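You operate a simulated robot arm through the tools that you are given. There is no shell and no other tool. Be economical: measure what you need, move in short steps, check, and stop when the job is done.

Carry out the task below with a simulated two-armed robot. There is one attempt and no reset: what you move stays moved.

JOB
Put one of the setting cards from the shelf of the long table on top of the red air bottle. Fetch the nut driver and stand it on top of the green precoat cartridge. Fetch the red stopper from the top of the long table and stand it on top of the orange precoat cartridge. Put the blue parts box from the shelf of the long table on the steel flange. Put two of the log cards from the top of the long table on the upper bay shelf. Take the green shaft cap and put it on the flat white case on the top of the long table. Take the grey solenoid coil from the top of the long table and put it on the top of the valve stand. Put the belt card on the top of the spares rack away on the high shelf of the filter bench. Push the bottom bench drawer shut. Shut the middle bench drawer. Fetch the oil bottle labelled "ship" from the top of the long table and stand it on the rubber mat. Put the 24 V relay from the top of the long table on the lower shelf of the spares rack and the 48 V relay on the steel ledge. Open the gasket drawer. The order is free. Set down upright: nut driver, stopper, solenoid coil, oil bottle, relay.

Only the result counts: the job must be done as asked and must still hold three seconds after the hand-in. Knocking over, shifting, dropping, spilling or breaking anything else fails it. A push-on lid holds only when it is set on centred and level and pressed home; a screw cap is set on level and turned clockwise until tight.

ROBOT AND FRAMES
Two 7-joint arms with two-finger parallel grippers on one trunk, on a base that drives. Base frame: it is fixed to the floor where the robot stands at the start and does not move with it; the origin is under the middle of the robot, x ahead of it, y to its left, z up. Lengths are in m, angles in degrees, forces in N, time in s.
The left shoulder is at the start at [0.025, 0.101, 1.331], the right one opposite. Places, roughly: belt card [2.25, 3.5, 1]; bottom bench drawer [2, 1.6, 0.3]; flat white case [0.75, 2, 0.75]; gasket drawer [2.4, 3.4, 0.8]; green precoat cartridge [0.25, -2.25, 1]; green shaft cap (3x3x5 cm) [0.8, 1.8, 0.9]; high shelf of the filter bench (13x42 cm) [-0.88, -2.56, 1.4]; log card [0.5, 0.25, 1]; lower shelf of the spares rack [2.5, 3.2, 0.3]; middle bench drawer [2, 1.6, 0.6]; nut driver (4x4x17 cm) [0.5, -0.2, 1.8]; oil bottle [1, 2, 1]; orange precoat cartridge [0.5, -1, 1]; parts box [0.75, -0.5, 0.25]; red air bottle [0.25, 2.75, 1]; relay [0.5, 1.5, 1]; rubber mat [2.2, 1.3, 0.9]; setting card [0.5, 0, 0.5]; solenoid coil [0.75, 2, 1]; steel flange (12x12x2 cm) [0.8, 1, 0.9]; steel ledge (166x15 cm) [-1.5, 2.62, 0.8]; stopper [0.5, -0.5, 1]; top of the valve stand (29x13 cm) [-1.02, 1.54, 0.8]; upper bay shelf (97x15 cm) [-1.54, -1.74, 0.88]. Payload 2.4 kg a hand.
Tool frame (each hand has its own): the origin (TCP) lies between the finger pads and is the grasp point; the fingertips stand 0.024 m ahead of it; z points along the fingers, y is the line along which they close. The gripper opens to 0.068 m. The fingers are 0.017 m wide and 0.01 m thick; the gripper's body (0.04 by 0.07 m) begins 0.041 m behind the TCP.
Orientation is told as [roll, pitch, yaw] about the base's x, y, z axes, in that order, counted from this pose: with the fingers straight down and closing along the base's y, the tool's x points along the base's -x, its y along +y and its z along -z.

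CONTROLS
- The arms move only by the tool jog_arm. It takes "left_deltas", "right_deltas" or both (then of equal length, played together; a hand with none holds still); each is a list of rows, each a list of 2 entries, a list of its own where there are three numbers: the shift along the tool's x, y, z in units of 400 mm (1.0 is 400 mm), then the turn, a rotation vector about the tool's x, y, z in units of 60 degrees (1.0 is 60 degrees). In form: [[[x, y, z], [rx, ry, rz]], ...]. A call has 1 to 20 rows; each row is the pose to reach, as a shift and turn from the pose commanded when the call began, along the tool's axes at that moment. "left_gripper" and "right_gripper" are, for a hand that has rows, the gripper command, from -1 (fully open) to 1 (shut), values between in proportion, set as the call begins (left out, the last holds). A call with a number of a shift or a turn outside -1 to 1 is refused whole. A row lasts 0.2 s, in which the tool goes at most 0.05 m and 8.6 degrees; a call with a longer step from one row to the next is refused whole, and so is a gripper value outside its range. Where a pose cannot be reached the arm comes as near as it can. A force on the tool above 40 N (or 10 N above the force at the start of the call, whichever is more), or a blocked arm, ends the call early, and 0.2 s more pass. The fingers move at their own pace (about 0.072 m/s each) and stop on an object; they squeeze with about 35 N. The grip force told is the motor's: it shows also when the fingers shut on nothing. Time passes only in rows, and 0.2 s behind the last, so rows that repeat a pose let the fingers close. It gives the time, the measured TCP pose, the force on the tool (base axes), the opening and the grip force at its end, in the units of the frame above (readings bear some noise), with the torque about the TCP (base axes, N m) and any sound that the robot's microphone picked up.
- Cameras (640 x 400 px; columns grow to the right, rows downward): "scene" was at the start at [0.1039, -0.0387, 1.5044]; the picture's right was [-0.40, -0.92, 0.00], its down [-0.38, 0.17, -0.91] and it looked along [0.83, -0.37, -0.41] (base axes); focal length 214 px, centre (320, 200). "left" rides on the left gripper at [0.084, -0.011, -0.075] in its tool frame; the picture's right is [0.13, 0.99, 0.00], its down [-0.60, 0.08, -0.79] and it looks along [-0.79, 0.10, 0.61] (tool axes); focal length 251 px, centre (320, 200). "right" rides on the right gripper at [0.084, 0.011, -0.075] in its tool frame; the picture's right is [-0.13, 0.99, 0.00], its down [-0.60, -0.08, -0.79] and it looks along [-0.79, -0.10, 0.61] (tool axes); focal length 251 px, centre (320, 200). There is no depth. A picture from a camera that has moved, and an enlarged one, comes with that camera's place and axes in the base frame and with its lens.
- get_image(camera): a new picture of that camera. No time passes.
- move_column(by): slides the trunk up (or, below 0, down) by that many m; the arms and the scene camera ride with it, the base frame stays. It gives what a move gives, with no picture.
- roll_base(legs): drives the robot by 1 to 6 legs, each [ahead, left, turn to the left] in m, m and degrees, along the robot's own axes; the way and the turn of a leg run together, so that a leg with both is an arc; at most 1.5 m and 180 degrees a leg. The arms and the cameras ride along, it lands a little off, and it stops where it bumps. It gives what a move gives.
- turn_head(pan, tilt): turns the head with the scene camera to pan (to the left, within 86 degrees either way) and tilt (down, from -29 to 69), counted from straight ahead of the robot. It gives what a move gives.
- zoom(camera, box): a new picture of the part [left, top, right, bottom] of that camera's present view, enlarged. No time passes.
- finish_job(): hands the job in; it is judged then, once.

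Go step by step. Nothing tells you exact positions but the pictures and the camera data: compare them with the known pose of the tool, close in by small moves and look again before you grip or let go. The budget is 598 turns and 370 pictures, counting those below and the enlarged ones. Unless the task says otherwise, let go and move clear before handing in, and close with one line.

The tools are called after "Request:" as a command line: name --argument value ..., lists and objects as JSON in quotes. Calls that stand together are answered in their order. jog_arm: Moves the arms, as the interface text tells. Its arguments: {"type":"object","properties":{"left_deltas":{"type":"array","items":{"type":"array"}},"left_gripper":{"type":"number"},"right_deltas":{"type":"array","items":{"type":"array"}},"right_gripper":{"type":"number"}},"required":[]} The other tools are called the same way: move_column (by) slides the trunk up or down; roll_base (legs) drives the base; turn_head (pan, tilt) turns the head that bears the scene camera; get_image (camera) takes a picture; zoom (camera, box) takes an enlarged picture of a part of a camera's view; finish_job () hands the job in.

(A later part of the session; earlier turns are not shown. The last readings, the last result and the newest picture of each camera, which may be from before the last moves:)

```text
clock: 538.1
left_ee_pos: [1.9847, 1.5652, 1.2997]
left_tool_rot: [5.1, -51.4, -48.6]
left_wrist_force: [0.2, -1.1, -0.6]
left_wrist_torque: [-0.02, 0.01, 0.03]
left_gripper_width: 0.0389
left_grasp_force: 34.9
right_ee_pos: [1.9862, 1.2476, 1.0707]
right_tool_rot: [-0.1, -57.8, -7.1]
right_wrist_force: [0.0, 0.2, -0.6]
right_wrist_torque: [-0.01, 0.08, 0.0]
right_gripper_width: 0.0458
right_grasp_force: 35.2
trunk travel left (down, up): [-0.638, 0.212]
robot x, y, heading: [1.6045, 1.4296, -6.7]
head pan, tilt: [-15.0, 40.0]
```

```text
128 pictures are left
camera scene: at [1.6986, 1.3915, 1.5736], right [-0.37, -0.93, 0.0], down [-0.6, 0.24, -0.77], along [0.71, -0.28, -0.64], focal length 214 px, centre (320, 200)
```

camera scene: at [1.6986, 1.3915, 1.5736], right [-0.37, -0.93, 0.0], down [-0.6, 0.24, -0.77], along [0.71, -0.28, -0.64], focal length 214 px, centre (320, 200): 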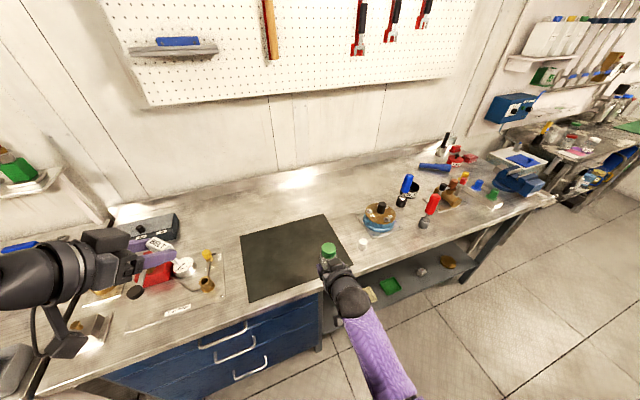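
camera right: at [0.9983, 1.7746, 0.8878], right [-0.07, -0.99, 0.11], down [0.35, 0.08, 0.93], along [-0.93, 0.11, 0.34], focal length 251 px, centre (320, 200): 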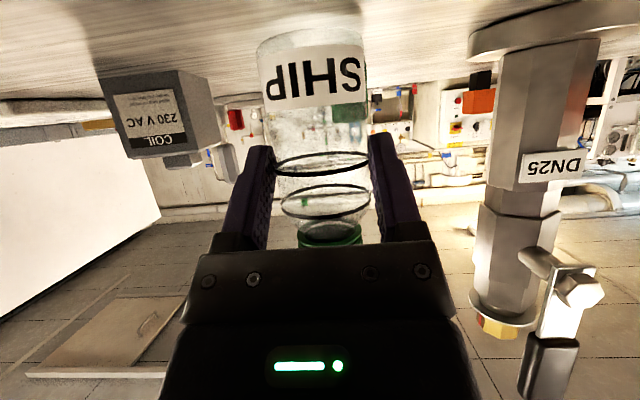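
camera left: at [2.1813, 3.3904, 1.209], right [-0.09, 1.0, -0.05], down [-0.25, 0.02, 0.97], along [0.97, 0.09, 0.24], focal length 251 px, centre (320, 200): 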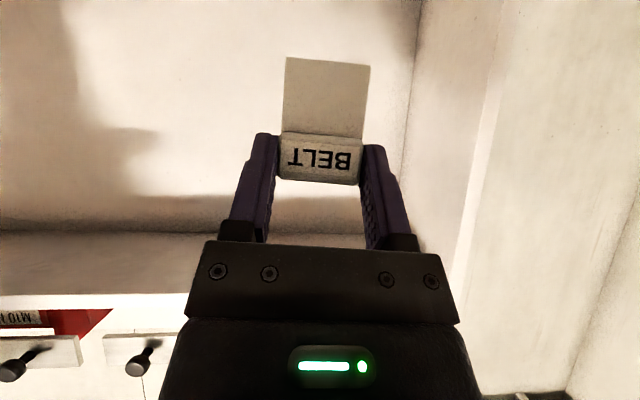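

Request:
roll_base --legs '[[0.12, 0.07, 0]]'

Request:
jog_arm --right_deltas '[[[-0.03, 0, 0.06], [0, 0, 0]], [[-0.06, 0, 0.1], [0, 0, 0]], [[-0.07, 0, 0.12], [0, 0, 0]]]'

Request:
move_column --by -0.11

Request:
get_image --camera "scene"

```text
clock: 539.4
left_ee_pos: [2.1153, 1.6206, 1.2993]
left_tool_rot: [5.0, -51.3, -48.6]
left_wrist_force: [0.4, 0.0, 0.3]
left_wrist_torque: [-0.01, 0.05, 0.0]
left_gripper_width: 0.0387
left_grasp_force: 35.1
right_ee_pos: [2.1158, 1.3028, 1.0696]
right_tool_rot: [-0.1, -57.8, -7.0]
right_wrist_force: [0.2, 0.3, -0.8]
right_wrist_torque: [-0.02, 0.01, -0.08]
right_gripper_width: 0.0457
right_grasp_force: 35.2
trunk travel left (down, up): [-0.638, 0.212]
robot x, y, heading: [1.7343, 1.4808, -7.0]
head pan, tilt: [-15.0, 40.0]
```

```text
clock: 540.2
left_ee_pos: [2.1147, 1.6201, 1.2987]
left_tool_rot: [5.2, -51.4, -48.5]
left_wrist_force: [-0.1, -0.2, 0.5]
left_wrist_torque: [-0.01, -0.03, 0.01]
left_gripper_width: 0.0388
left_grasp_force: 35.3
right_ee_pos: [2.1704, 1.2932, 1.0691]
right_tool_rot: [-0.1, -57.8, -7.0]
right_wrist_force: [-0.2, -0.2, -0.4]
right_wrist_torque: [-0.02, 0.0, 0.01]
right_gripper_width: 0.0455
right_grasp_force: 34.6
trunk travel left (down, up): [-0.638, 0.212]
robot x, y, heading: [1.7323, 1.4787, -6.8]
head pan, tilt: [-15.0, 40.0]
```

```text
clock: 541.6
left_ee_pos: [2.1127, 1.6201, 1.1915]
left_tool_rot: [5.3, -51.5, -48.6]
left_wrist_force: [0.3, 0.0, -1.2]
left_wrist_torque: [0.02, -0.02, 0.0]
left_gripper_width: 0.039
left_grasp_force: 34.8
right_ee_pos: [2.1705, 1.2936, 0.9622]
right_tool_rot: [-0.1, -58.3, -7.1]
right_wrist_force: [-0.4, -1.6, 22.1]
right_wrist_torque: [-0.1, -0.34, 0.03]
right_gripper_width: 0.0455
right_grasp_force: 34.9
trunk travel left (down, up): [-0.528, 0.322]
robot x, y, heading: [1.732, 1.4782, -6.8]
head pan, tilt: [-15.0, 40.0]
```

```text
127 pictures are left
camera scene: at [1.8314, 1.4453, 1.4639], right [-0.37, -0.93, 0.0], down [-0.6, 0.24, -0.77], along [0.71, -0.28, -0.64], focal length 214 px, centre (320, 200)
```

scene: 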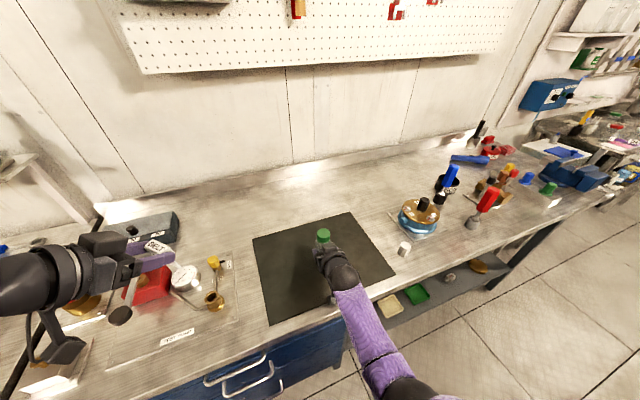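

Contact with the mat already (z≈0.90). Release and withdraw.

Request:
jog_arm --right_deltas '[[[-0.004, 0, -0.003], [0, 0, 0]], [[-0.004, 0, -0.003], [0, 0, 0]]]'

Request:
jog_arm --right_deltas '[[[0, 0, 0], [0, 0, 0]], [[0, 0, 0], [0, 0, 0]], [[0, 0, 0], [0, 0, 0]]]' --right_gripper -1

Request:
jog_arm --right_deltas '[[[0, 0, -0.05], [0, 0, 0]], [[0, 0, -0.12], [0, 0, 0]], [[0, 0, -0.22], [0, 0, 0]], [[0, 0, -0.3], [0, 0, 0]]]'

Request:
get_image --camera "right"

```text
clock: 542.2
left_ee_pos: [2.1128, 1.6209, 1.19]
left_tool_rot: [5.1, -51.5, -48.5]
left_wrist_force: [-0.6, -0.1, 0.3]
left_wrist_torque: [0.03, 0.02, 0.03]
left_gripper_width: 0.0387
left_grasp_force: 35.1
right_ee_pos: [2.1705, 1.2935, 0.9622]
right_tool_rot: [-0.1, -58.2, -7.0]
right_wrist_force: [8.0, 1.2, 22.0]
right_wrist_torque: [0.03, -0.78, 0.08]
right_gripper_width: 0.0451
right_grasp_force: 34.7
trunk travel left (down, up): [-0.528, 0.322]
robot x, y, heading: [1.7369, 1.4791, -7.0]
head pan, tilt: [-15.0, 40.0]
```

```text
clock: 543.0
left_ee_pos: [2.114, 1.6192, 1.1901]
left_tool_rot: [5.2, -51.4, -48.6]
left_wrist_force: [-0.5, -0.6, -0.6]
left_wrist_torque: [-0.02, 0.06, -0.02]
left_gripper_width: 0.0388
left_grasp_force: 35.3
right_ee_pos: [2.1697, 1.2932, 0.9597]
right_tool_rot: [-0.1, -57.8, -7.0]
right_wrist_force: [-0.6, 1.0, -0.5]
right_wrist_torque: [-0.01, 0.0, 0.01]
right_gripper_width: 0.0678
right_grasp_force: 0.1
trunk travel left (down, up): [-0.528, 0.322]
robot x, y, heading: [1.7348, 1.4786, -7.0]
head pan, tilt: [-15.0, 40.0]
```

```text
clock: 544.0
left_ee_pos: [2.1141, 1.6187, 1.189]
left_tool_rot: [5.2, -51.4, -48.6]
left_wrist_force: [0.1, 0.1, -0.7]
left_wrist_torque: [0.0, 0.02, 0.05]
left_gripper_width: 0.0389
left_grasp_force: 34.8
right_ee_pos: [2.0649, 1.3057, 1.026]
right_tool_rot: [-0.1, -57.8, -6.9]
right_wrist_force: [-0.3, -0.5, 0.6]
right_wrist_torque: [0.02, 0.03, 0.02]
right_gripper_width: 0.068
right_grasp_force: 0.1
trunk travel left (down, up): [-0.528, 0.322]
robot x, y, heading: [1.7348, 1.4821, -6.5]
head pan, tilt: [-15.0, 40.0]
```

```text
126 pictures are left
camera right: at [1.9582, 1.3304, 0.9947], right [0.19, 0.98, 0.11], down [-0.36, -0.03, 0.93], along [0.91, -0.22, 0.34], focal length 251 px, centre (320, 200)
```

right: 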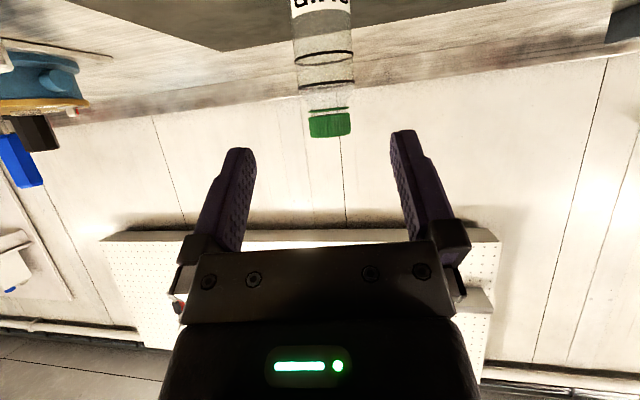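

Bottle stands on the mat. Next the green shaft cap: back to the table.

Request:
roll_base --legs '[[-0.35, 0, 0], [0, 0, -173.5], [0.06, -0.12, 0]]'

Request:
turn_head --pan -10 --tilt 45

Request:
get_image --camera "scene"

```text
clock: 554.3
left_ee_pos: [0.9676, 1.448, 1.1901]
left_tool_rot: [5.1, -51.5, 138.7]
left_wrist_force: [0.0, -0.1, 0.1]
left_wrist_torque: [0.0, -0.04, -0.01]
left_gripper_width: 0.0388
left_grasp_force: 34.9
right_ee_pos: [0.9777, 1.7658, 1.0264]
right_tool_rot: [0.0, -57.8, -179.7]
right_wrist_force: [-0.2, 0.3, 0.3]
right_wrist_torque: [-0.02, 0.01, -0.01]
right_gripper_width: 0.068
right_grasp_force: 0.2
trunk travel left (down, up): [-0.528, 0.322]
robot x, y, heading: [1.3267, 1.6327, -179.4]
head pan, tilt: [-15.0, 40.0]
```

```text
clock: 555.0
left_ee_pos: [0.9691, 1.448, 1.1891]
left_tool_rot: [5.1, -51.3, 138.7]
left_wrist_force: [1.1, 0.0, 0.0]
left_wrist_torque: [0.01, 0.03, -0.01]
left_gripper_width: 0.0386
left_grasp_force: 35.1
right_ee_pos: [0.9781, 1.765, 1.0263]
right_tool_rot: [-0.1, -57.7, -179.7]
right_wrist_force: [0.7, 0.0, 0.4]
right_wrist_torque: [-0.01, -0.02, 0.01]
right_gripper_width: 0.0678
right_grasp_force: 0.2
trunk travel left (down, up): [-0.528, 0.322]
robot x, y, heading: [1.3285, 1.635, -179.6]
head pan, tilt: [-10.0, 45.0]
```

```text
125 pictures are left
camera scene: at [1.2328, 1.6458, 1.4562], right [0.16, 0.99, 0.0], down [0.7, -0.12, -0.71], along [-0.7, 0.12, -0.71], focal length 214 px, centre (320, 200)
```

scene: 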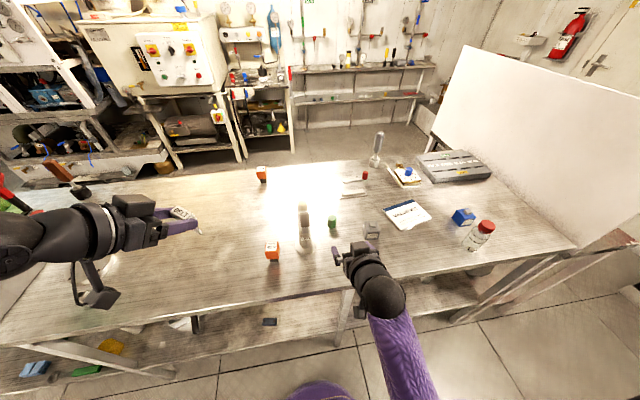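

Request:
move_column --by -0.12

Request:
roll_base --legs '[[0.05, 0, 0]]'

Request:
jog_arm --right_deltas '[[[-0.03, 0, 0.04], [0, 0.1, 0]], [[-0.05, 0, 0.08], [0, 0.2, 0]], [[-0.06, 0, 0.11], [0, 0.3, 0]], [[-0.06, 0, 0.11], [0, 0.3, 0]]]'

Request:
get_image --camera "right"

```text
clock: 556.5
left_ee_pos: [0.9698, 1.4473, 1.0698]
left_tool_rot: [5.1, -51.4, 138.7]
left_wrist_force: [-0.5, -0.2, 0.8]
left_wrist_torque: [0.02, -0.03, 0.01]
left_gripper_width: 0.0388
left_grasp_force: 35.0
right_ee_pos: [0.9767, 1.7634, 0.906]
right_tool_rot: [0.0, -57.9, -179.7]
right_wrist_force: [0.2, -0.5, -0.2]
right_wrist_torque: [0.0, 0.02, 0.0]
right_gripper_width: 0.0681
right_grasp_force: 0.1
trunk travel left (down, up): [-0.408, 0.442]
robot x, y, heading: [1.329, 1.639, -179.7]
head pan, tilt: [-10.0, 45.0]
```

```text
clock: 557.4
left_ee_pos: [0.9183, 1.447, 1.0699]
left_tool_rot: [5.0, -51.4, 138.7]
left_wrist_force: [-0.6, -0.9, 0.6]
left_wrist_torque: [0.01, -0.01, -0.04]
left_gripper_width: 0.0385
left_grasp_force: 34.9
right_ee_pos: [0.9271, 1.7647, 0.905]
right_tool_rot: [-0.1, -57.8, -179.6]
right_wrist_force: [-0.5, -0.8, 1.2]
right_wrist_torque: [-0.02, -0.01, 0.02]
right_gripper_width: 0.068
right_grasp_force: 0.1
trunk travel left (down, up): [-0.408, 0.442]
robot x, y, heading: [1.2765, 1.6342, -179.4]
head pan, tilt: [-10.0, 45.0]
```

```text
clock: 558.4
left_ee_pos: [0.9179, 1.4458, 1.0694]
left_tool_rot: [5.1, -51.4, 138.8]
left_wrist_force: [-1.1, 1.2, 0.8]
left_wrist_torque: [-0.05, 0.02, 0.01]
left_gripper_width: 0.0386
left_grasp_force: 34.4
right_ee_pos: [0.8754, 1.7638, 0.9022]
right_tool_rot: [-0.2, -39.9, -179.7]
right_wrist_force: [-0.1, 0.3, 0.5]
right_wrist_torque: [-0.01, -0.01, 0.05]
right_gripper_width: 0.0678
right_grasp_force: 0.0
trunk travel left (down, up): [-0.408, 0.442]
robot x, y, heading: [1.2755, 1.6356, -179.2]
head pan, tilt: [-10.0, 45.0]
```

```text
124 pictures are left
camera right: at [0.9889, 1.7534, 0.9054], right [-0.1, -0.99, 0.08], down [0.04, 0.08, 1.0], along [-0.99, 0.1, 0.03], focal length 251 px, centre (320, 200)
```

right: 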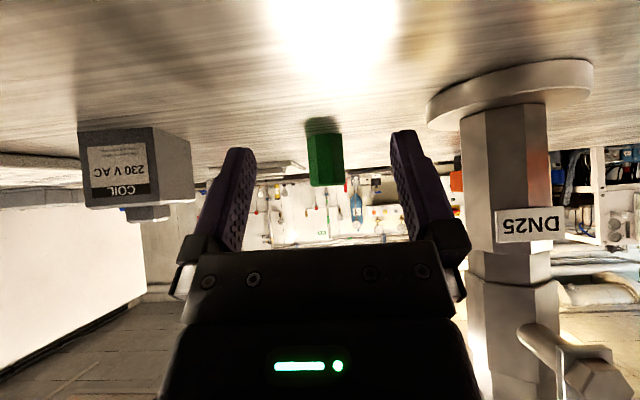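

Request:
jog_arm --right_deltas '[[[-0.06, 0.008, 0.06], [0, 0, 0]], [[-0.1, 0.008, 0.105], [0, 0, 0]], [[-0.127, 0.008, 0.133], [0, 0, 0]], [[-0.127, 0.008, 0.133], [0, 0, 0]]]'

Request:
get_image --camera "right"

```text
clock: 559.4
left_ee_pos: [0.9173, 1.4457, 1.0698]
left_tool_rot: [5.1, -51.5, 138.8]
left_wrist_force: [-0.2, -0.2, -0.8]
left_wrist_torque: [-0.04, 0.01, 0.02]
left_gripper_width: 0.0387
left_grasp_force: 35.1
right_ee_pos: [0.8014, 1.7609, 0.894]
right_tool_rot: [0.0, -39.7, -179.6]
right_wrist_force: [-0.9, 0.8, -0.7]
right_wrist_torque: [0.0, 0.01, 0.0]
right_gripper_width: 0.068
right_grasp_force: 0.0
trunk travel left (down, up): [-0.408, 0.442]
robot x, y, heading: [1.2801, 1.6336, -179.4]
head pan, tilt: [-10.0, 45.0]
```

```text
123 pictures are left
camera right: at [0.9143, 1.7505, 0.8971], right [-0.1, -0.99, 0.08], down [0.04, 0.08, 1.0], along [-0.99, 0.1, 0.04], focal length 251 px, centre (320, 200)
```

right: 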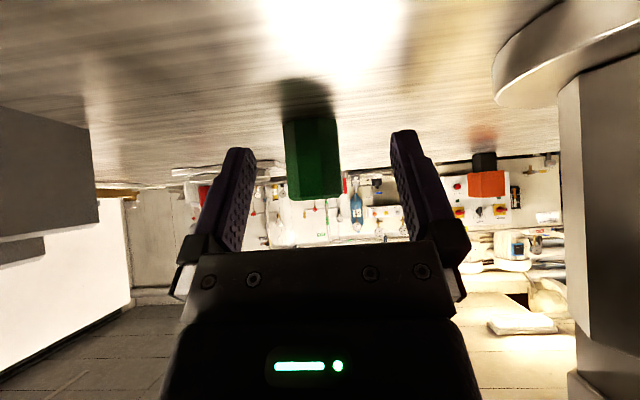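

Request:
jog_arm --right_deltas '[[[-0.028, 0, 0.044], [0, 0, 0]], [[-0.028, 0, 0.044], [0, 0, 0]]]'

Request:
jog_arm --right_deltas '[[[0, 0, 0], [0, 0, 0]], [[0, 0, 0], [0, 0, 0]], [[0, 0, 0], [0, 0, 0]], [[0, 0, 0], [0, 0, 0]]]' --right_gripper 1

Request:
get_image --camera "right"

```text
clock: 560.0
left_ee_pos: [0.9173, 1.4464, 1.07]
left_tool_rot: [5.1, -51.3, 138.7]
left_wrist_force: [0.6, 0.0, -0.6]
left_wrist_torque: [0.03, -0.02, 0.02]
left_gripper_width: 0.0386
left_grasp_force: 35.0
right_ee_pos: [0.7809, 1.7618, 0.8873]
right_tool_rot: [0.0, -39.8, -179.7]
right_wrist_force: [-0.1, -0.2, -0.4]
right_wrist_torque: [-0.01, 0.0, 0.0]
right_gripper_width: 0.0681
right_grasp_force: 0.0
trunk travel left (down, up): [-0.408, 0.442]
robot x, y, heading: [1.2784, 1.6323, -179.2]
head pan, tilt: [-10.0, 45.0]
```

```text
clock: 561.0
left_ee_pos: [0.9182, 1.4458, 1.0696]
left_tool_rot: [5.1, -51.3, 138.9]
left_wrist_force: [0.3, -0.4, -0.5]
left_wrist_torque: [0.0, -0.01, -0.04]
left_gripper_width: 0.039
left_grasp_force: 35.4
right_ee_pos: [0.7799, 1.7626, 0.8874]
right_tool_rot: [-0.1, -39.9, -179.7]
right_wrist_force: [-1.5, -0.4, 1.5]
right_wrist_torque: [0.0, 0.02, 0.0]
right_gripper_width: 0.0291
right_grasp_force: 35.1
trunk travel left (down, up): [-0.408, 0.442]
robot x, y, heading: [1.2749, 1.6326, -179.5]
head pan, tilt: [-10.0, 45.0]
```

```text
122 pictures are left
camera right: at [0.8936, 1.7523, 0.8908], right [-0.1, -0.99, 0.08], down [0.04, 0.08, 1.0], along [-0.99, 0.1, 0.04], focal length 251 px, centre (320, 200)
```

right: 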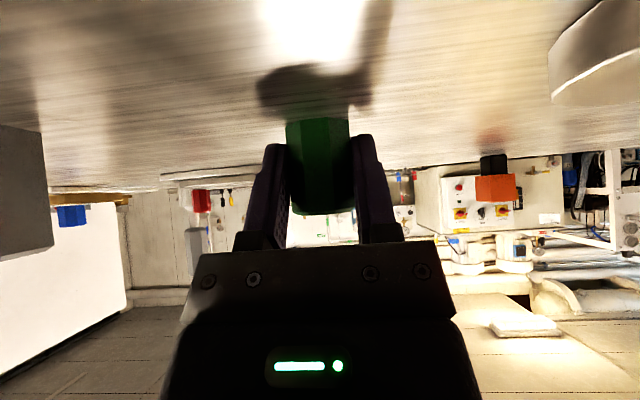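

Request:
move_column --by 0.14

Request:
roll_base --legs '[[0, -0.275, 0]]'

Request:
get_image --camera "right"

Request:
zoom --camera "scene" --box '[260, 130, 460, 260]'

```text
clock: 562.6
left_ee_pos: [0.9188, 1.4464, 1.208]
left_tool_rot: [5.0, -51.4, 138.8]
left_wrist_force: [0.6, -0.2, -0.6]
left_wrist_torque: [0.01, -0.02, 0.01]
left_gripper_width: 0.0387
left_grasp_force: 35.2
right_ee_pos: [0.7835, 1.7601, 1.0287]
right_tool_rot: [-0.2, -39.8, -179.7]
right_wrist_force: [1.0, 0.4, 0.3]
right_wrist_torque: [-0.01, -0.01, 0.0]
right_gripper_width: 0.0294
right_grasp_force: 34.8
trunk travel left (down, up): [-0.548, 0.302]
robot x, y, heading: [1.2784, 1.6355, -179.4]
head pan, tilt: [-10.0, 45.0]
```

```text
clock: 564.6
left_ee_pos: [0.9156, 1.7268, 1.2091]
left_tool_rot: [5.1, -51.3, 138.6]
left_wrist_force: [0.3, 0.4, -1.3]
left_wrist_torque: [-0.01, -0.01, 0.0]
left_gripper_width: 0.0385
left_grasp_force: 35.3
right_ee_pos: [0.7808, 2.0411, 1.0285]
right_tool_rot: [0.0, -39.7, -180.0]
right_wrist_force: [-0.2, 0.2, -1.5]
right_wrist_torque: [-0.01, 0.02, 0.0]
right_gripper_width: 0.0296
right_grasp_force: 34.5
trunk travel left (down, up): [-0.548, 0.302]
robot x, y, heading: [1.2748, 1.9138, -179.7]
head pan, tilt: [-10.0, 45.0]
```

```text
121 pictures are left
camera right: at [0.8942, 2.0311, 1.0315], right [-0.1, -0.99, 0.08], down [0.04, 0.08, 1.0], along [-0.99, 0.1, 0.04], focal length 251 px, centre (320, 200)
```

right: 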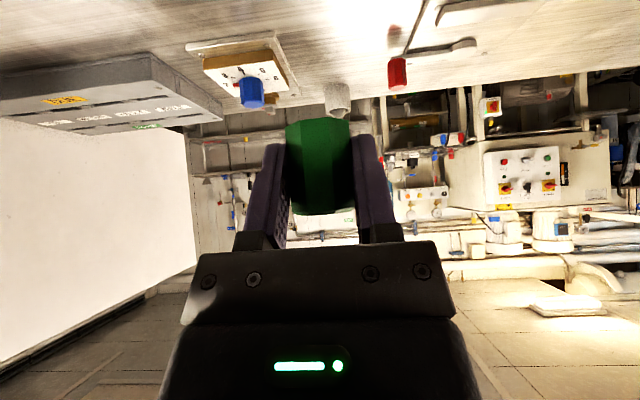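

```text
3.08 times, centred on (360, 195) of scene
camera zoom: at [1.1806, 1.9253, 1.4762], right [0.17, 0.99, 0.0], down [0.7, -0.12, -0.71], along [-0.7, 0.12, -0.71], focal length 660 px, centre (197, 215)
```

zoom: 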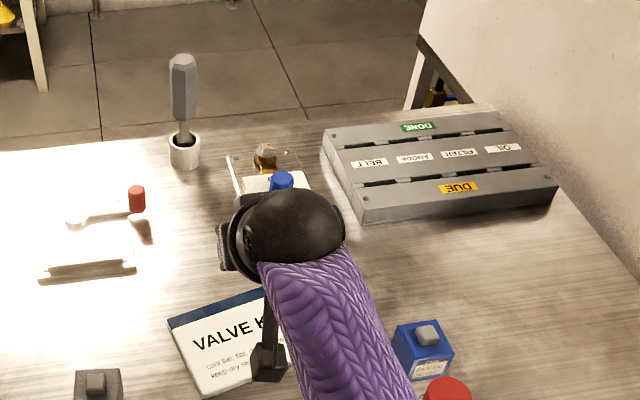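

Request:
move_column --by -0.11

Request:
jog_arm --right_deltas '[[[0.008, 0, 0.01], [0, 0, 0]], [[0.016, 0, 0.019], [0, 0, 0]], [[0.016, 0, 0.019], [0, 0, 0]]]'

Request:
get_image --camera "right"

```text
clock: 566.0
left_ee_pos: [0.9158, 1.7265, 1.0992]
left_tool_rot: [5.0, -51.3, 138.6]
left_wrist_force: [-0.1, -0.2, -0.5]
left_wrist_torque: [-0.03, -0.01, 0.01]
left_gripper_width: 0.0384
left_grasp_force: 34.9
right_ee_pos: [0.7827, 2.0419, 0.9178]
right_tool_rot: [0.0, -39.8, -180.0]
right_wrist_force: [0.0, 0.1, -0.7]
right_wrist_torque: [0.0, 0.02, 0.0]
right_gripper_width: 0.0292
right_grasp_force: 34.9
trunk travel left (down, up): [-0.438, 0.412]
robot x, y, heading: [1.2768, 1.9093, -179.8]
head pan, tilt: [-10.0, 45.0]
```

```text
clock: 566.8
left_ee_pos: [0.9148, 1.7257, 1.099]
left_tool_rot: [5.1, -51.5, 138.6]
left_wrist_force: [-0.5, 0.2, -0.4]
left_wrist_torque: [0.01, 0.01, 0.03]
left_gripper_width: 0.0387
left_grasp_force: 35.1
right_ee_pos: [0.7821, 2.0414, 0.9075]
right_tool_rot: [-0.1, -39.8, -179.9]
right_wrist_force: [0.1, 0.0, -0.2]
right_wrist_torque: [-0.01, 0.01, 0.0]
right_gripper_width: 0.029
right_grasp_force: 34.9
trunk travel left (down, up): [-0.438, 0.412]
robot x, y, heading: [1.2761, 1.9138, -179.7]
head pan, tilt: [-10.0, 45.0]
```

```text
119 pictures are left
camera right: at [0.8935, 2.0311, 0.9112], right [-0.1, -0.99, 0.08], down [0.04, 0.08, 1.0], along [-0.99, 0.1, 0.04], focal length 251 px, centre (320, 200)
```

right: 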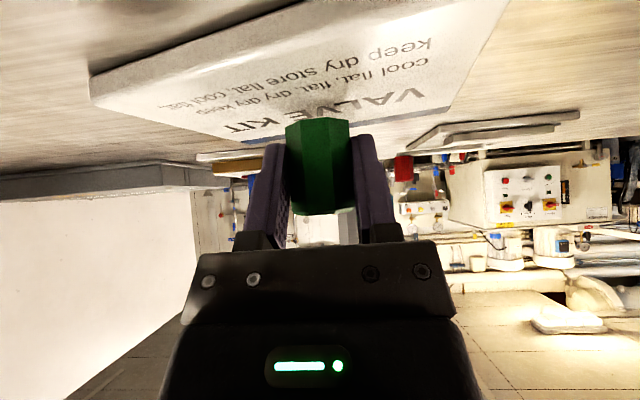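

Request:
jog_arm --right_deltas '[[[0.006, 0, 0.007], [0, 0, 0]], [[0.012, 0, 0.014], [0, 0, 0]]]'

Request:
jog_arm --right_deltas '[[[0.006, 0, 0.007], [0, 0, 0]], [[0.01, 0, 0.012], [0, 0, 0]]]'

```text
clock: 567.4
left_ee_pos: [0.9147, 1.7267, 1.1001]
left_tool_rot: [5.2, -51.4, 138.6]
left_wrist_force: [-0.4, -0.6, -1.0]
left_wrist_torque: [0.0, 0.0, 0.02]
left_gripper_width: 0.0387
left_grasp_force: 35.2
right_ee_pos: [0.7815, 2.0413, 0.9005]
right_tool_rot: [0.0, -39.9, -180.0]
right_wrist_force: [1.0, -0.7, -0.6]
right_wrist_torque: [-0.01, -0.03, -0.02]
right_gripper_width: 0.0292
right_grasp_force: 35.3
trunk travel left (down, up): [-0.438, 0.412]
robot x, y, heading: [1.2712, 1.911, -179.7]
head pan, tilt: [-10.0, 45.0]
```

```text
clock: 568.0
left_ee_pos: [0.9169, 1.7265, 1.1016]
left_tool_rot: [5.2, -51.5, 138.4]
left_wrist_force: [0.0, -0.5, -0.4]
left_wrist_torque: [-0.01, -0.01, 0.01]
left_gripper_width: 0.0387
left_grasp_force: 35.2
right_ee_pos: [0.7814, 2.0406, 0.899]
right_tool_rot: [-0.1, -40.5, -179.9]
right_wrist_force: [1.1, 2.3, 31.8]
right_wrist_torque: [0.03, 0.0, 0.0]
right_gripper_width: 0.0297
right_grasp_force: 34.7
trunk travel left (down, up): [-0.438, 0.412]
robot x, y, heading: [1.2756, 1.9133, -179.6]
head pan, tilt: [-10.0, 45.0]
```

Contact on the case. Release and withdraw.

Request:
jog_arm --right_deltas '[[[-0.008, 0, -0.009], [0, 0, 0]], [[-0.008, 0, -0.009], [0, 0, 0]]]'

Request:
jog_arm --right_deltas '[[[0, 0, 0], [0, 0, 0]], [[0, 0, 0], [0, 0, 0]], [[0, 0, 0], [0, 0, 0]]]' --right_gripper -0.8

Request:
jog_arm --right_deltas '[[[0, 0, -0.05], [0, 0, 0]], [[0, 0, -0.12], [0, 0, 0]], [[0, 0, -0.22], [0, 0, 0]], [[0, 0, -0.32], [0, 0, 0]]]'

Request:
get_image --camera "right"

```text
clock: 568.6
left_ee_pos: [0.9163, 1.726, 1.1]
left_tool_rot: [5.0, -51.4, 138.6]
left_wrist_force: [0.2, -0.9, -0.1]
left_wrist_torque: [-0.02, -0.01, -0.03]
left_gripper_width: 0.0386
left_grasp_force: 35.1
right_ee_pos: [0.781, 2.0404, 0.8984]
right_tool_rot: [-0.1, -39.8, -179.9]
right_wrist_force: [-3.4, 3.3, 14.2]
right_wrist_torque: [-0.01, 0.38, -0.05]
right_gripper_width: 0.0294
right_grasp_force: 35.1
trunk travel left (down, up): [-0.438, 0.412]
robot x, y, heading: [1.2738, 1.9121, -179.4]
head pan, tilt: [-10.0, 45.0]
```

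```text
clock: 569.4
left_ee_pos: [0.9154, 1.7263, 1.0999]
left_tool_rot: [5.1, -51.4, 138.6]
left_wrist_force: [0.4, 0.2, 0.0]
left_wrist_torque: [-0.02, -0.01, -0.02]
left_gripper_width: 0.0385
left_grasp_force: 35.0
right_ee_pos: [0.7802, 2.0401, 0.898]
right_tool_rot: [0.0, -39.8, -179.8]
right_wrist_force: [0.0, 0.8, -0.2]
right_wrist_torque: [0.0, 0.03, 0.0]
right_gripper_width: 0.0615
right_grasp_force: 0.0
trunk travel left (down, up): [-0.438, 0.412]
robot x, y, heading: [1.275, 1.9149, -179.9]
head pan, tilt: [-10.0, 45.0]
```

```text
clock: 570.4
left_ee_pos: [0.916, 1.7268, 1.1002]
left_tool_rot: [5.1, -51.4, 138.6]
left_wrist_force: [-0.3, -0.6, -0.2]
left_wrist_torque: [0.01, -0.04, -0.01]
left_gripper_width: 0.0382
left_grasp_force: 34.9
right_ee_pos: [0.8636, 2.0393, 0.9947]
right_tool_rot: [0.0, -39.8, -179.9]
right_wrist_force: [-0.4, -0.3, 0.4]
right_wrist_torque: [0.01, 0.03, 0.03]
right_gripper_width: 0.0614
right_grasp_force: 0.1
trunk travel left (down, up): [-0.438, 0.412]
robot x, y, heading: [1.2753, 1.913, -179.6]
head pan, tilt: [-10.0, 45.0]
```

```text
118 pictures are left
camera right: at [0.9761, 2.0286, 0.9985], right [-0.1, -0.99, 0.08], down [0.04, 0.08, 1.0], along [-0.99, 0.1, 0.04], focal length 251 px, centre (320, 200)
```

right: 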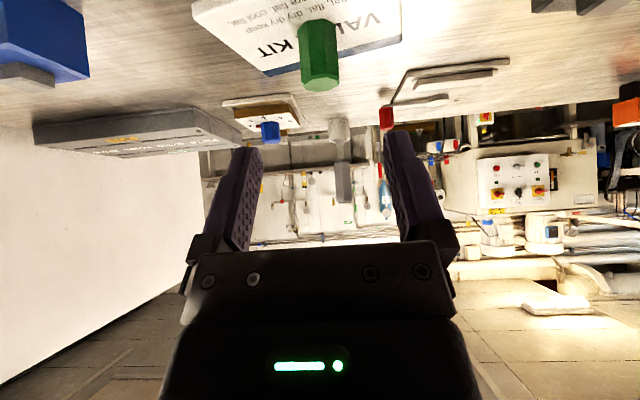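

Cap is on the case. Now the grey coil at (0.851,1.887) with the right hand.

Request:
roll_base --legs '[[0, 0.153, 0]]'

Request:
get_image --camera "right"

```text
clock: 571.8
left_ee_pos: [0.9154, 1.5712, 1.0983]
left_tool_rot: [5.0, -51.4, 138.6]
left_wrist_force: [-0.7, 0.9, 0.2]
left_wrist_torque: [0.07, 0.05, 0.01]
left_gripper_width: 0.0386
left_grasp_force: 35.2
right_ee_pos: [0.8642, 1.8855, 0.9952]
right_tool_rot: [-0.2, -39.8, 180.1]
right_wrist_force: [0.8, 0.0, -0.8]
right_wrist_torque: [-0.01, 0.0, 0.01]
right_gripper_width: 0.0615
right_grasp_force: 0.0
trunk travel left (down, up): [-0.438, 0.412]
robot x, y, heading: [1.2778, 1.7545, -179.8]
head pan, tilt: [-10.0, 45.0]
```

```text
117 pictures are left
camera right: at [0.9765, 1.874, 0.9982], right [-0.1, -0.99, 0.08], down [0.04, 0.08, 1.0], along [-0.99, 0.1, 0.04], focal length 251 px, centre (320, 200)
```

right: 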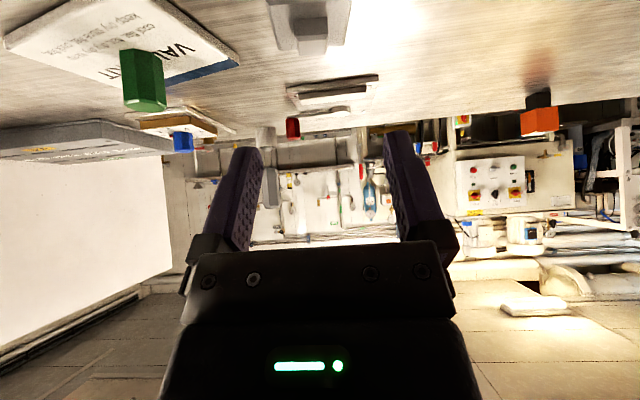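

Request:
jog_arm --right_deltas '[[[0.05, -0.005, 0.07], [0, 0, 0]], [[0.1, -0.01, 0.15], [0, 0, 0]], [[0.15, -0.012, 0.23], [0, 0, 0]], [[0.15, -0.012, 0.23], [0, 0, 0]]]' --right_gripper -1

Request:
get_image --camera "right"

```text
clock: 572.8
left_ee_pos: [0.9158, 1.5718, 1.0993]
left_tool_rot: [5.1, -51.4, 138.5]
left_wrist_force: [-0.6, 0.3, 0.7]
left_wrist_torque: [0.01, 0.01, -0.01]
left_gripper_width: 0.0386
left_grasp_force: 35.0
right_ee_pos: [0.8509, 1.8897, 0.8858]
right_tool_rot: [-0.1, -39.8, 179.9]
right_wrist_force: [-0.2, 0.5, 0.0]
right_wrist_torque: [0.01, 0.04, 0.03]
right_gripper_width: 0.0679
right_grasp_force: 0.1
trunk travel left (down, up): [-0.438, 0.412]
robot x, y, heading: [1.2735, 1.759, -179.7]
head pan, tilt: [-10.0, 45.0]
```

```text
116 pictures are left
camera right: at [0.9641, 1.8789, 0.8891], right [-0.1, -0.99, 0.08], down [0.04, 0.08, 1.0], along [-0.99, 0.1, 0.04], focal length 251 px, centre (320, 200)
```

right: 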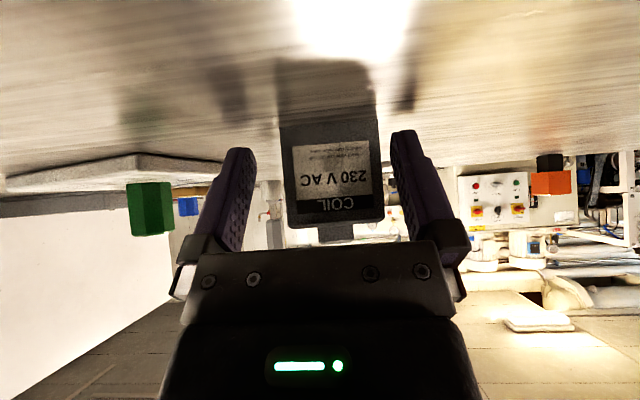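

Request:
jog_arm --right_deltas '[[[-0.0345, 0.0125, 0.029], [0, 0, 0]], [[-0.0345, 0.0125, 0.029], [0, 0, 0]]]'

Request:
jog_arm --right_deltas '[[[0, 0, 0], [0, 0, 0]], [[0, 0, 0], [0, 0, 0]], [[0, 0, 0], [0, 0, 0]], [[0, 0, 0], [0, 0, 0]]]' --right_gripper 1

Request:
move_column --by 0.2

Request:
get_image --camera "right"

```text
clock: 573.4
left_ee_pos: [0.9153, 1.5725, 1.0995]
left_tool_rot: [5.2, -51.3, 138.4]
left_wrist_force: [-0.2, 1.1, -0.2]
left_wrist_torque: [0.01, 0.03, -0.01]
left_gripper_width: 0.0388
left_grasp_force: 35.1
right_ee_pos: [0.8335, 1.8833, 0.8869]
right_tool_rot: [0.0, -39.8, 179.9]
right_wrist_force: [0.5, -0.1, -0.8]
right_wrist_torque: [-0.02, 0.0, -0.01]
right_gripper_width: 0.0679
right_grasp_force: 0.0
trunk travel left (down, up): [-0.438, 0.412]
robot x, y, heading: [1.2755, 1.7605, -179.6]
head pan, tilt: [-10.0, 45.0]
```

```text
clock: 574.4
left_ee_pos: [0.915, 1.5721, 1.099]
left_tool_rot: [5.1, -51.4, 138.4]
left_wrist_force: [0.0, 0.7, -1.1]
left_wrist_torque: [0.02, 0.04, 0.03]
left_gripper_width: 0.0385
left_grasp_force: 35.6
right_ee_pos: [0.8342, 1.8847, 0.8858]
right_tool_rot: [-0.1, -39.9, 180.0]
right_wrist_force: [-0.1, -0.2, 1.5]
right_wrist_torque: [-0.03, 0.14, -0.05]
right_gripper_width: 0.0437
right_grasp_force: 35.2
trunk travel left (down, up): [-0.438, 0.412]
robot x, y, heading: [1.2758, 1.7569, -180.0]
head pan, tilt: [-10.0, 45.0]
```

```text
clock: 576.6
left_ee_pos: [0.9152, 1.5731, 1.3001]
left_tool_rot: [5.0, -51.4, 138.5]
left_wrist_force: [-0.1, -0.6, 0.4]
left_wrist_torque: [0.05, 0.02, 0.02]
left_gripper_width: 0.0388
left_grasp_force: 34.5
right_ee_pos: [0.8322, 1.8846, 1.0864]
right_tool_rot: [0.0, -39.8, 179.9]
right_wrist_force: [-0.3, 0.2, -1.6]
right_wrist_torque: [0.0, 0.01, 0.01]
right_gripper_width: 0.0439
right_grasp_force: 34.8
trunk travel left (down, up): [-0.638, 0.212]
robot x, y, heading: [1.2775, 1.762, -179.7]
head pan, tilt: [-10.0, 45.0]
```

```text
115 pictures are left
camera right: at [0.9455, 1.8745, 1.0888], right [-0.1, -0.99, 0.08], down [0.04, 0.08, 1.0], along [-0.99, 0.1, 0.04], focal length 251 px, centre (320, 200)
```

right: 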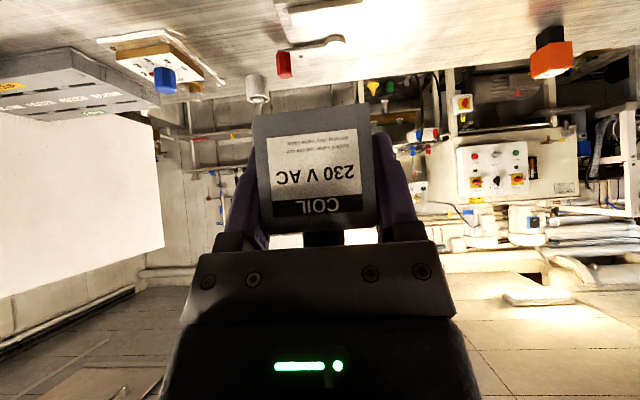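

Coil held. I leave the aisle by the north passage toward the west side.

Request:
roll_base --legs '[[-0.42, 0, 0], [0, -1.25, 0]]'

Request:
get_image --camera "scene"

```text
clock: 585.2
left_ee_pos: [1.3265, 2.8496, 1.299]
left_tool_rot: [5.1, -51.2, 139.8]
left_wrist_force: [-0.3, 0.6, -0.3]
left_wrist_torque: [-0.01, 0.0, 0.0]
left_gripper_width: 0.0387
left_grasp_force: 35.6
right_ee_pos: [1.2378, 3.1613, 1.0847]
right_tool_rot: [0.0, -39.8, -178.9]
right_wrist_force: [0.0, 0.7, -1.7]
right_wrist_torque: [0.01, -0.02, 0.02]
right_gripper_width: 0.0438
right_grasp_force: 34.9
trunk travel left (down, up): [-0.638, 0.212]
robot x, y, heading: [1.6778, 3.0424, -178.5]
head pan, tilt: [-10.0, 45.0]
```

```text
114 pictures are left
camera scene: at [1.5923, 3.0535, 1.5663], right [0.15, 0.99, 0.0], down [0.7, -0.1, -0.71], along [-0.7, 0.1, -0.71], focal length 214 px, centre (320, 200)
```

scene: 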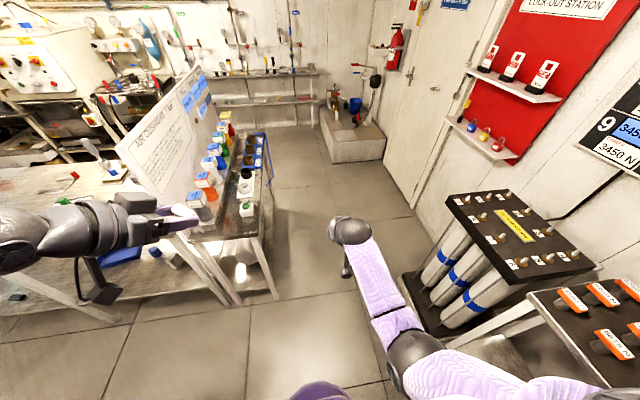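

Request:
roll_base --legs '[[0, -0.16, -1.5], [1.4, 0, 0], [0.7, 0, 0]]'

Request:
turn_head --pan 30 --tilt 30

Request:
get_image --camera "scene"

```text
clock: 596.7
left_ee_pos: [-0.7749, 2.9888, 1.2999]
left_tool_rot: [5.0, -51.5, 139.6]
left_wrist_force: [0.5, -0.2, -1.4]
left_wrist_torque: [0.03, -0.05, 0.01]
left_gripper_width: 0.0383
left_grasp_force: 34.5
right_ee_pos: [-0.8632, 3.2996, 1.0847]
right_tool_rot: [0.0, -39.9, -179.0]
right_wrist_force: [-0.5, 0.4, -2.8]
right_wrist_torque: [-0.01, -0.02, 0.03]
right_gripper_width: 0.044
right_grasp_force: 35.2
trunk travel left (down, up): [-0.638, 0.212]
robot x, y, heading: [-0.4197, 3.1806, -178.9]
head pan, tilt: [-10.0, 45.0]
```

```text
clock: 597.7
left_ee_pos: [-0.7746, 2.9888, 1.2996]
left_tool_rot: [5.1, -51.5, 139.6]
left_wrist_force: [0.0, -0.3, -0.7]
left_wrist_torque: [0.01, -0.01, 0.01]
left_gripper_width: 0.0389
left_grasp_force: 34.5
right_ee_pos: [-0.8619, 3.2994, 1.0857]
right_tool_rot: [0.0, -39.9, -179.1]
right_wrist_force: [-0.2, 0.3, -2.5]
right_wrist_torque: [-0.01, -0.01, 0.03]
right_gripper_width: 0.0439
right_grasp_force: 34.8
trunk travel left (down, up): [-0.638, 0.212]
robot x, y, heading: [-0.419, 3.1791, -178.7]
head pan, tilt: [30.0, 30.0]
```

```text
113 pictures are left
camera scene: at [-0.5051, 3.132, 1.5889], right [-0.52, 0.85, 0.0], down [0.43, 0.26, -0.87], along [-0.74, -0.45, -0.5], focal length 214 px, centre (320, 200)
```

scene: 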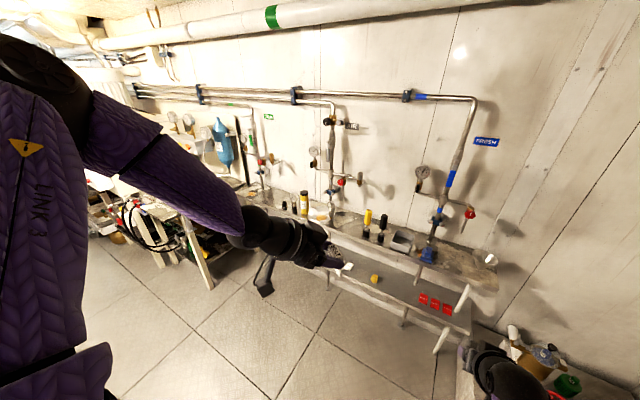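

Request:
roll_base --legs '[[0, 1.45, -1.3]]'

Request:
turn_head --pan -5 --tilt 40

Request:
get_image --camera "scene"

```text
clock: 604.9
left_ee_pos: [-0.7893, 1.5707, 1.2997]
left_tool_rot: [4.9, -51.5, 136.4]
left_wrist_force: [0.0, 0.3, -1.4]
left_wrist_torque: [-0.01, 0.02, -0.03]
left_gripper_width: 0.0384
left_grasp_force: 35.0
right_ee_pos: [-0.8605, 1.887, 1.0854]
right_tool_rot: [-0.1, -39.8, 178.0]
right_wrist_force: [1.0, -0.9, -1.7]
right_wrist_torque: [-0.02, 0.0, 0.0]
right_gripper_width: 0.0439
right_grasp_force: 34.6
trunk travel left (down, up): [-0.638, 0.212]
robot x, y, heading: [-0.4239, 1.7431, 178.3]
head pan, tilt: [30.0, 30.0]
```

```text
clock: 605.9
left_ee_pos: [-0.7903, 1.5707, 1.3005]
left_tool_rot: [5.1, -51.3, 136.5]
left_wrist_force: [-0.9, -0.9, -0.2]
left_wrist_torque: [-0.01, 0.01, 0.0]
left_gripper_width: 0.0386
left_grasp_force: 35.3
right_ee_pos: [-0.8605, 1.8868, 1.0848]
right_tool_rot: [0.0, -39.8, 177.9]
right_wrist_force: [0.2, 0.2, -2.2]
right_wrist_torque: [0.0, 0.02, 0.0]
right_gripper_width: 0.0439
right_grasp_force: 35.3
trunk travel left (down, up): [-0.638, 0.212]
robot x, y, heading: [-0.4206, 1.743, 178.1]
head pan, tilt: [-5.0, 40.0]
```

```text
112 pictures are left
camera scene: at [-0.5176, 1.7526, 1.5736], right [0.12, 0.99, 0.0], down [0.64, -0.08, -0.77], along [-0.76, 0.09, -0.64], focal length 214 px, centre (320, 200)
```

scene: 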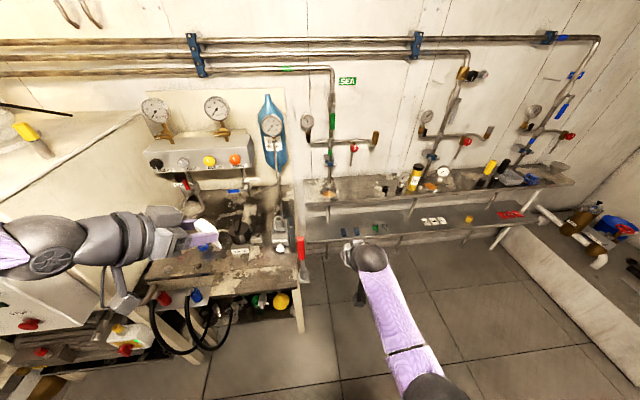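

Request:
zoom --camera "scene" --box '[130, 170, 330, 310]'

```text
2.86 times, centred on (230, 240) of scene
camera zoom: at [-0.5176, 1.7526, 1.5736], right [0.12, 0.99, 0.0], down [0.64, -0.08, -0.77], along [-0.76, 0.09, -0.64], focal length 613 px, centre (577, 86)
```

zoom: 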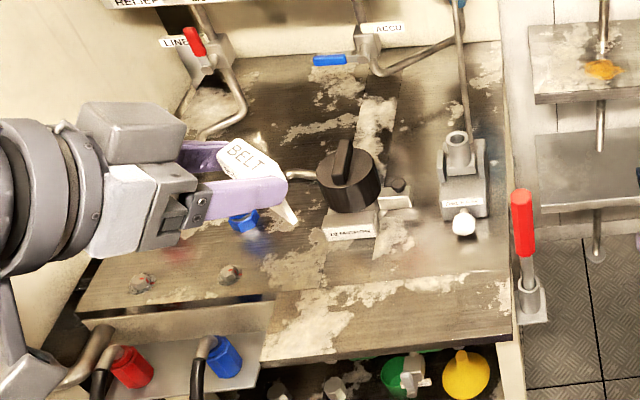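

Request:
roll_base --legs '[[0.0, 0.29, 1.5], [0.1, 0, 0]]'

Request:
move_column --by -0.12

Request:
get_image --camera "scene"

Request:
get_image --camera "right"

```text
clock: 608.7
left_ee_pos: [-0.8933, 1.269, 1.2988]
left_tool_rot: [5.0, -51.4, 138.2]
left_wrist_force: [-0.1, -0.7, -0.3]
left_wrist_torque: [0.01, 0.01, -0.02]
left_gripper_width: 0.0385
left_grasp_force: 35.4
right_ee_pos: [-0.9738, 1.5813, 1.0843]
right_tool_rot: [0.0, -39.6, 179.4]
right_wrist_force: [-0.8, 0.5, -2.1]
right_wrist_torque: [-0.02, -0.01, -0.02]
right_gripper_width: 0.044
right_grasp_force: 34.8
trunk travel left (down, up): [-0.638, 0.212]
robot x, y, heading: [-0.5281, 1.4537, 180.2]
head pan, tilt: [-5.0, 40.0]
```

```text
clock: 610.2
left_ee_pos: [-0.8931, 1.2695, 1.1791]
left_tool_rot: [5.1, -51.5, 138.0]
left_wrist_force: [-0.4, -0.5, -0.3]
left_wrist_torque: [-0.01, 0.02, -0.04]
left_gripper_width: 0.0389
left_grasp_force: 35.2
right_ee_pos: [-0.9711, 1.5816, 0.9646]
right_tool_rot: [0.0, -39.9, 179.5]
right_wrist_force: [-0.1, 0.6, -2.1]
right_wrist_torque: [-0.02, -0.05, -0.02]
right_gripper_width: 0.0437
right_grasp_force: 35.3
trunk travel left (down, up): [-0.518, 0.332]
robot x, y, heading: [-0.5334, 1.448, 179.9]
head pan, tilt: [-5.0, 40.0]
```

```text
110 pictures are left
camera scene: at [-0.6317, 1.4573, 1.4534], right [0.09, 1.0, 0.0], down [0.64, -0.06, -0.77], along [-0.76, 0.07, -0.64], focal length 214 px, centre (320, 200)
```

scene: 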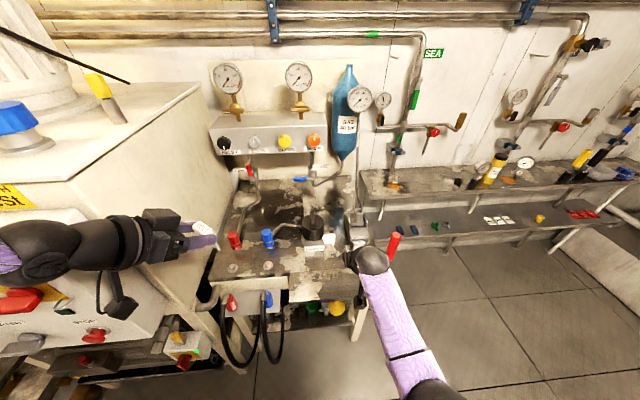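

```text
109 pictures are left
camera right: at [-0.8599, 1.5703, 0.9689], right [-0.11, -0.99, 0.08], down [0.04, 0.08, 1.0], along [-0.99, 0.11, 0.04], focal length 251 px, centre (320, 200)
```

right: 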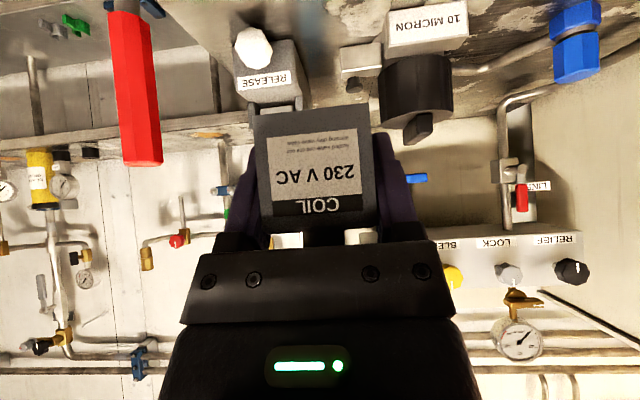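

Request:
jog_arm --right_deltas '[[[0.02, 0.01, 0.06], [0, 0, 0]], [[0.06, 0.02, 0.12], [0, 0, 0]], [[0.1, 0.02, 0.17], [0, 0, 0]], [[0.13, 0.02, 0.21], [0, 0, 0]], [[0.13, 0.02, 0.21], [0, 0, 0]]]'

Request:
get_image --camera "right"

Request:
zoom --camera "scene" --box '[200, 180, 420, 320]'

```text
clock: 611.4
left_ee_pos: [-0.8928, 1.2685, 1.1784]
left_tool_rot: [5.2, -51.4, 138.0]
left_wrist_force: [0.5, -1.0, -1.0]
left_wrist_torque: [-0.02, -0.02, 0.02]
left_gripper_width: 0.0384
left_grasp_force: 35.4
right_ee_pos: [-0.9851, 1.575, 0.8675]
right_tool_rot: [0.1, -39.7, 179.5]
right_wrist_force: [0.2, -1.1, -1.6]
right_wrist_torque: [0.02, 0.03, 0.02]
right_gripper_width: 0.044
right_grasp_force: 34.9
trunk travel left (down, up): [-0.518, 0.332]
robot x, y, heading: [-0.5322, 1.4476, 180.1]
head pan, tilt: [-5.0, 40.0]
```

```text
108 pictures are left
camera right: at [-0.8728, 1.5636, 0.8711], right [-0.11, -0.99, 0.08], down [0.04, 0.08, 1.0], along [-0.99, 0.11, 0.04], focal length 251 px, centre (320, 200)
```

right: 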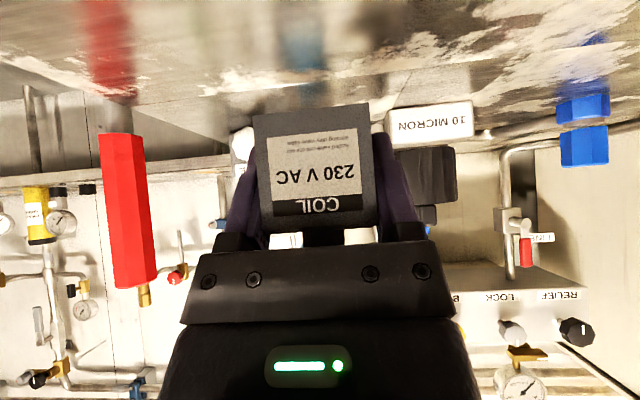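

```text
2.86 times, centred on (310, 250) of scene
camera zoom: at [-0.6318, 1.4572, 1.4533], right [0.09, 1.0, 0.0], down [0.64, -0.06, -0.77], along [-0.76, 0.07, -0.64], focal length 613 px, centre (349, 57)
```

zoom: 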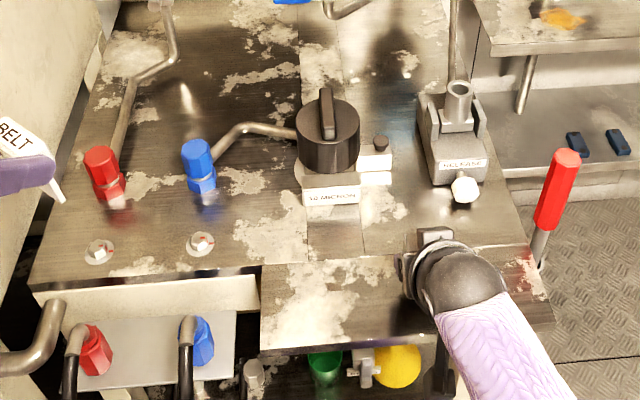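

Request:
jog_arm --right_deltas '[[[0.05, 0.02, 0.06], [0, 0, 0]], [[0.096, 0.03, 0.115], [0, 0, 0]], [[0.096, 0.03, 0.115], [0, 0, 0]]]'

Request:
get_image --camera "right"

```text
clock: 612.2
left_ee_pos: [-0.8928, 1.2687, 1.1797]
left_tool_rot: [5.2, -51.4, 138.0]
left_wrist_force: [-0.2, 0.8, 0.3]
left_wrist_torque: [0.02, 0.0, 0.02]
left_gripper_width: 0.0385
left_grasp_force: 34.9
right_ee_pos: [-0.9656, 1.5661, 0.8304]
right_tool_rot: [0.0, -39.8, 179.5]
right_wrist_force: [-0.3, 0.6, -1.8]
right_wrist_torque: [-0.01, -0.01, 0.01]
right_gripper_width: 0.0437
right_grasp_force: 35.2
right hand out of reach, approached as far as the arm can: row 1, 2, 3
trunk travel left (down, up): [-0.518, 0.332]
robot x, y, heading: [-0.532, 1.4506, 179.7]
head pan, tilt: [-5.0, 40.0]
```

```text
106 pictures are left
camera right: at [-0.8536, 1.554, 0.8342], right [-0.11, -0.99, 0.08], down [0.04, 0.08, 1.0], along [-0.99, 0.11, 0.04], focal length 251 px, centre (320, 200)
```

right: 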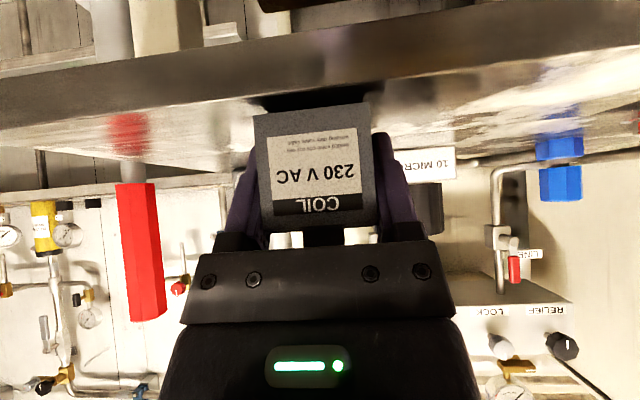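

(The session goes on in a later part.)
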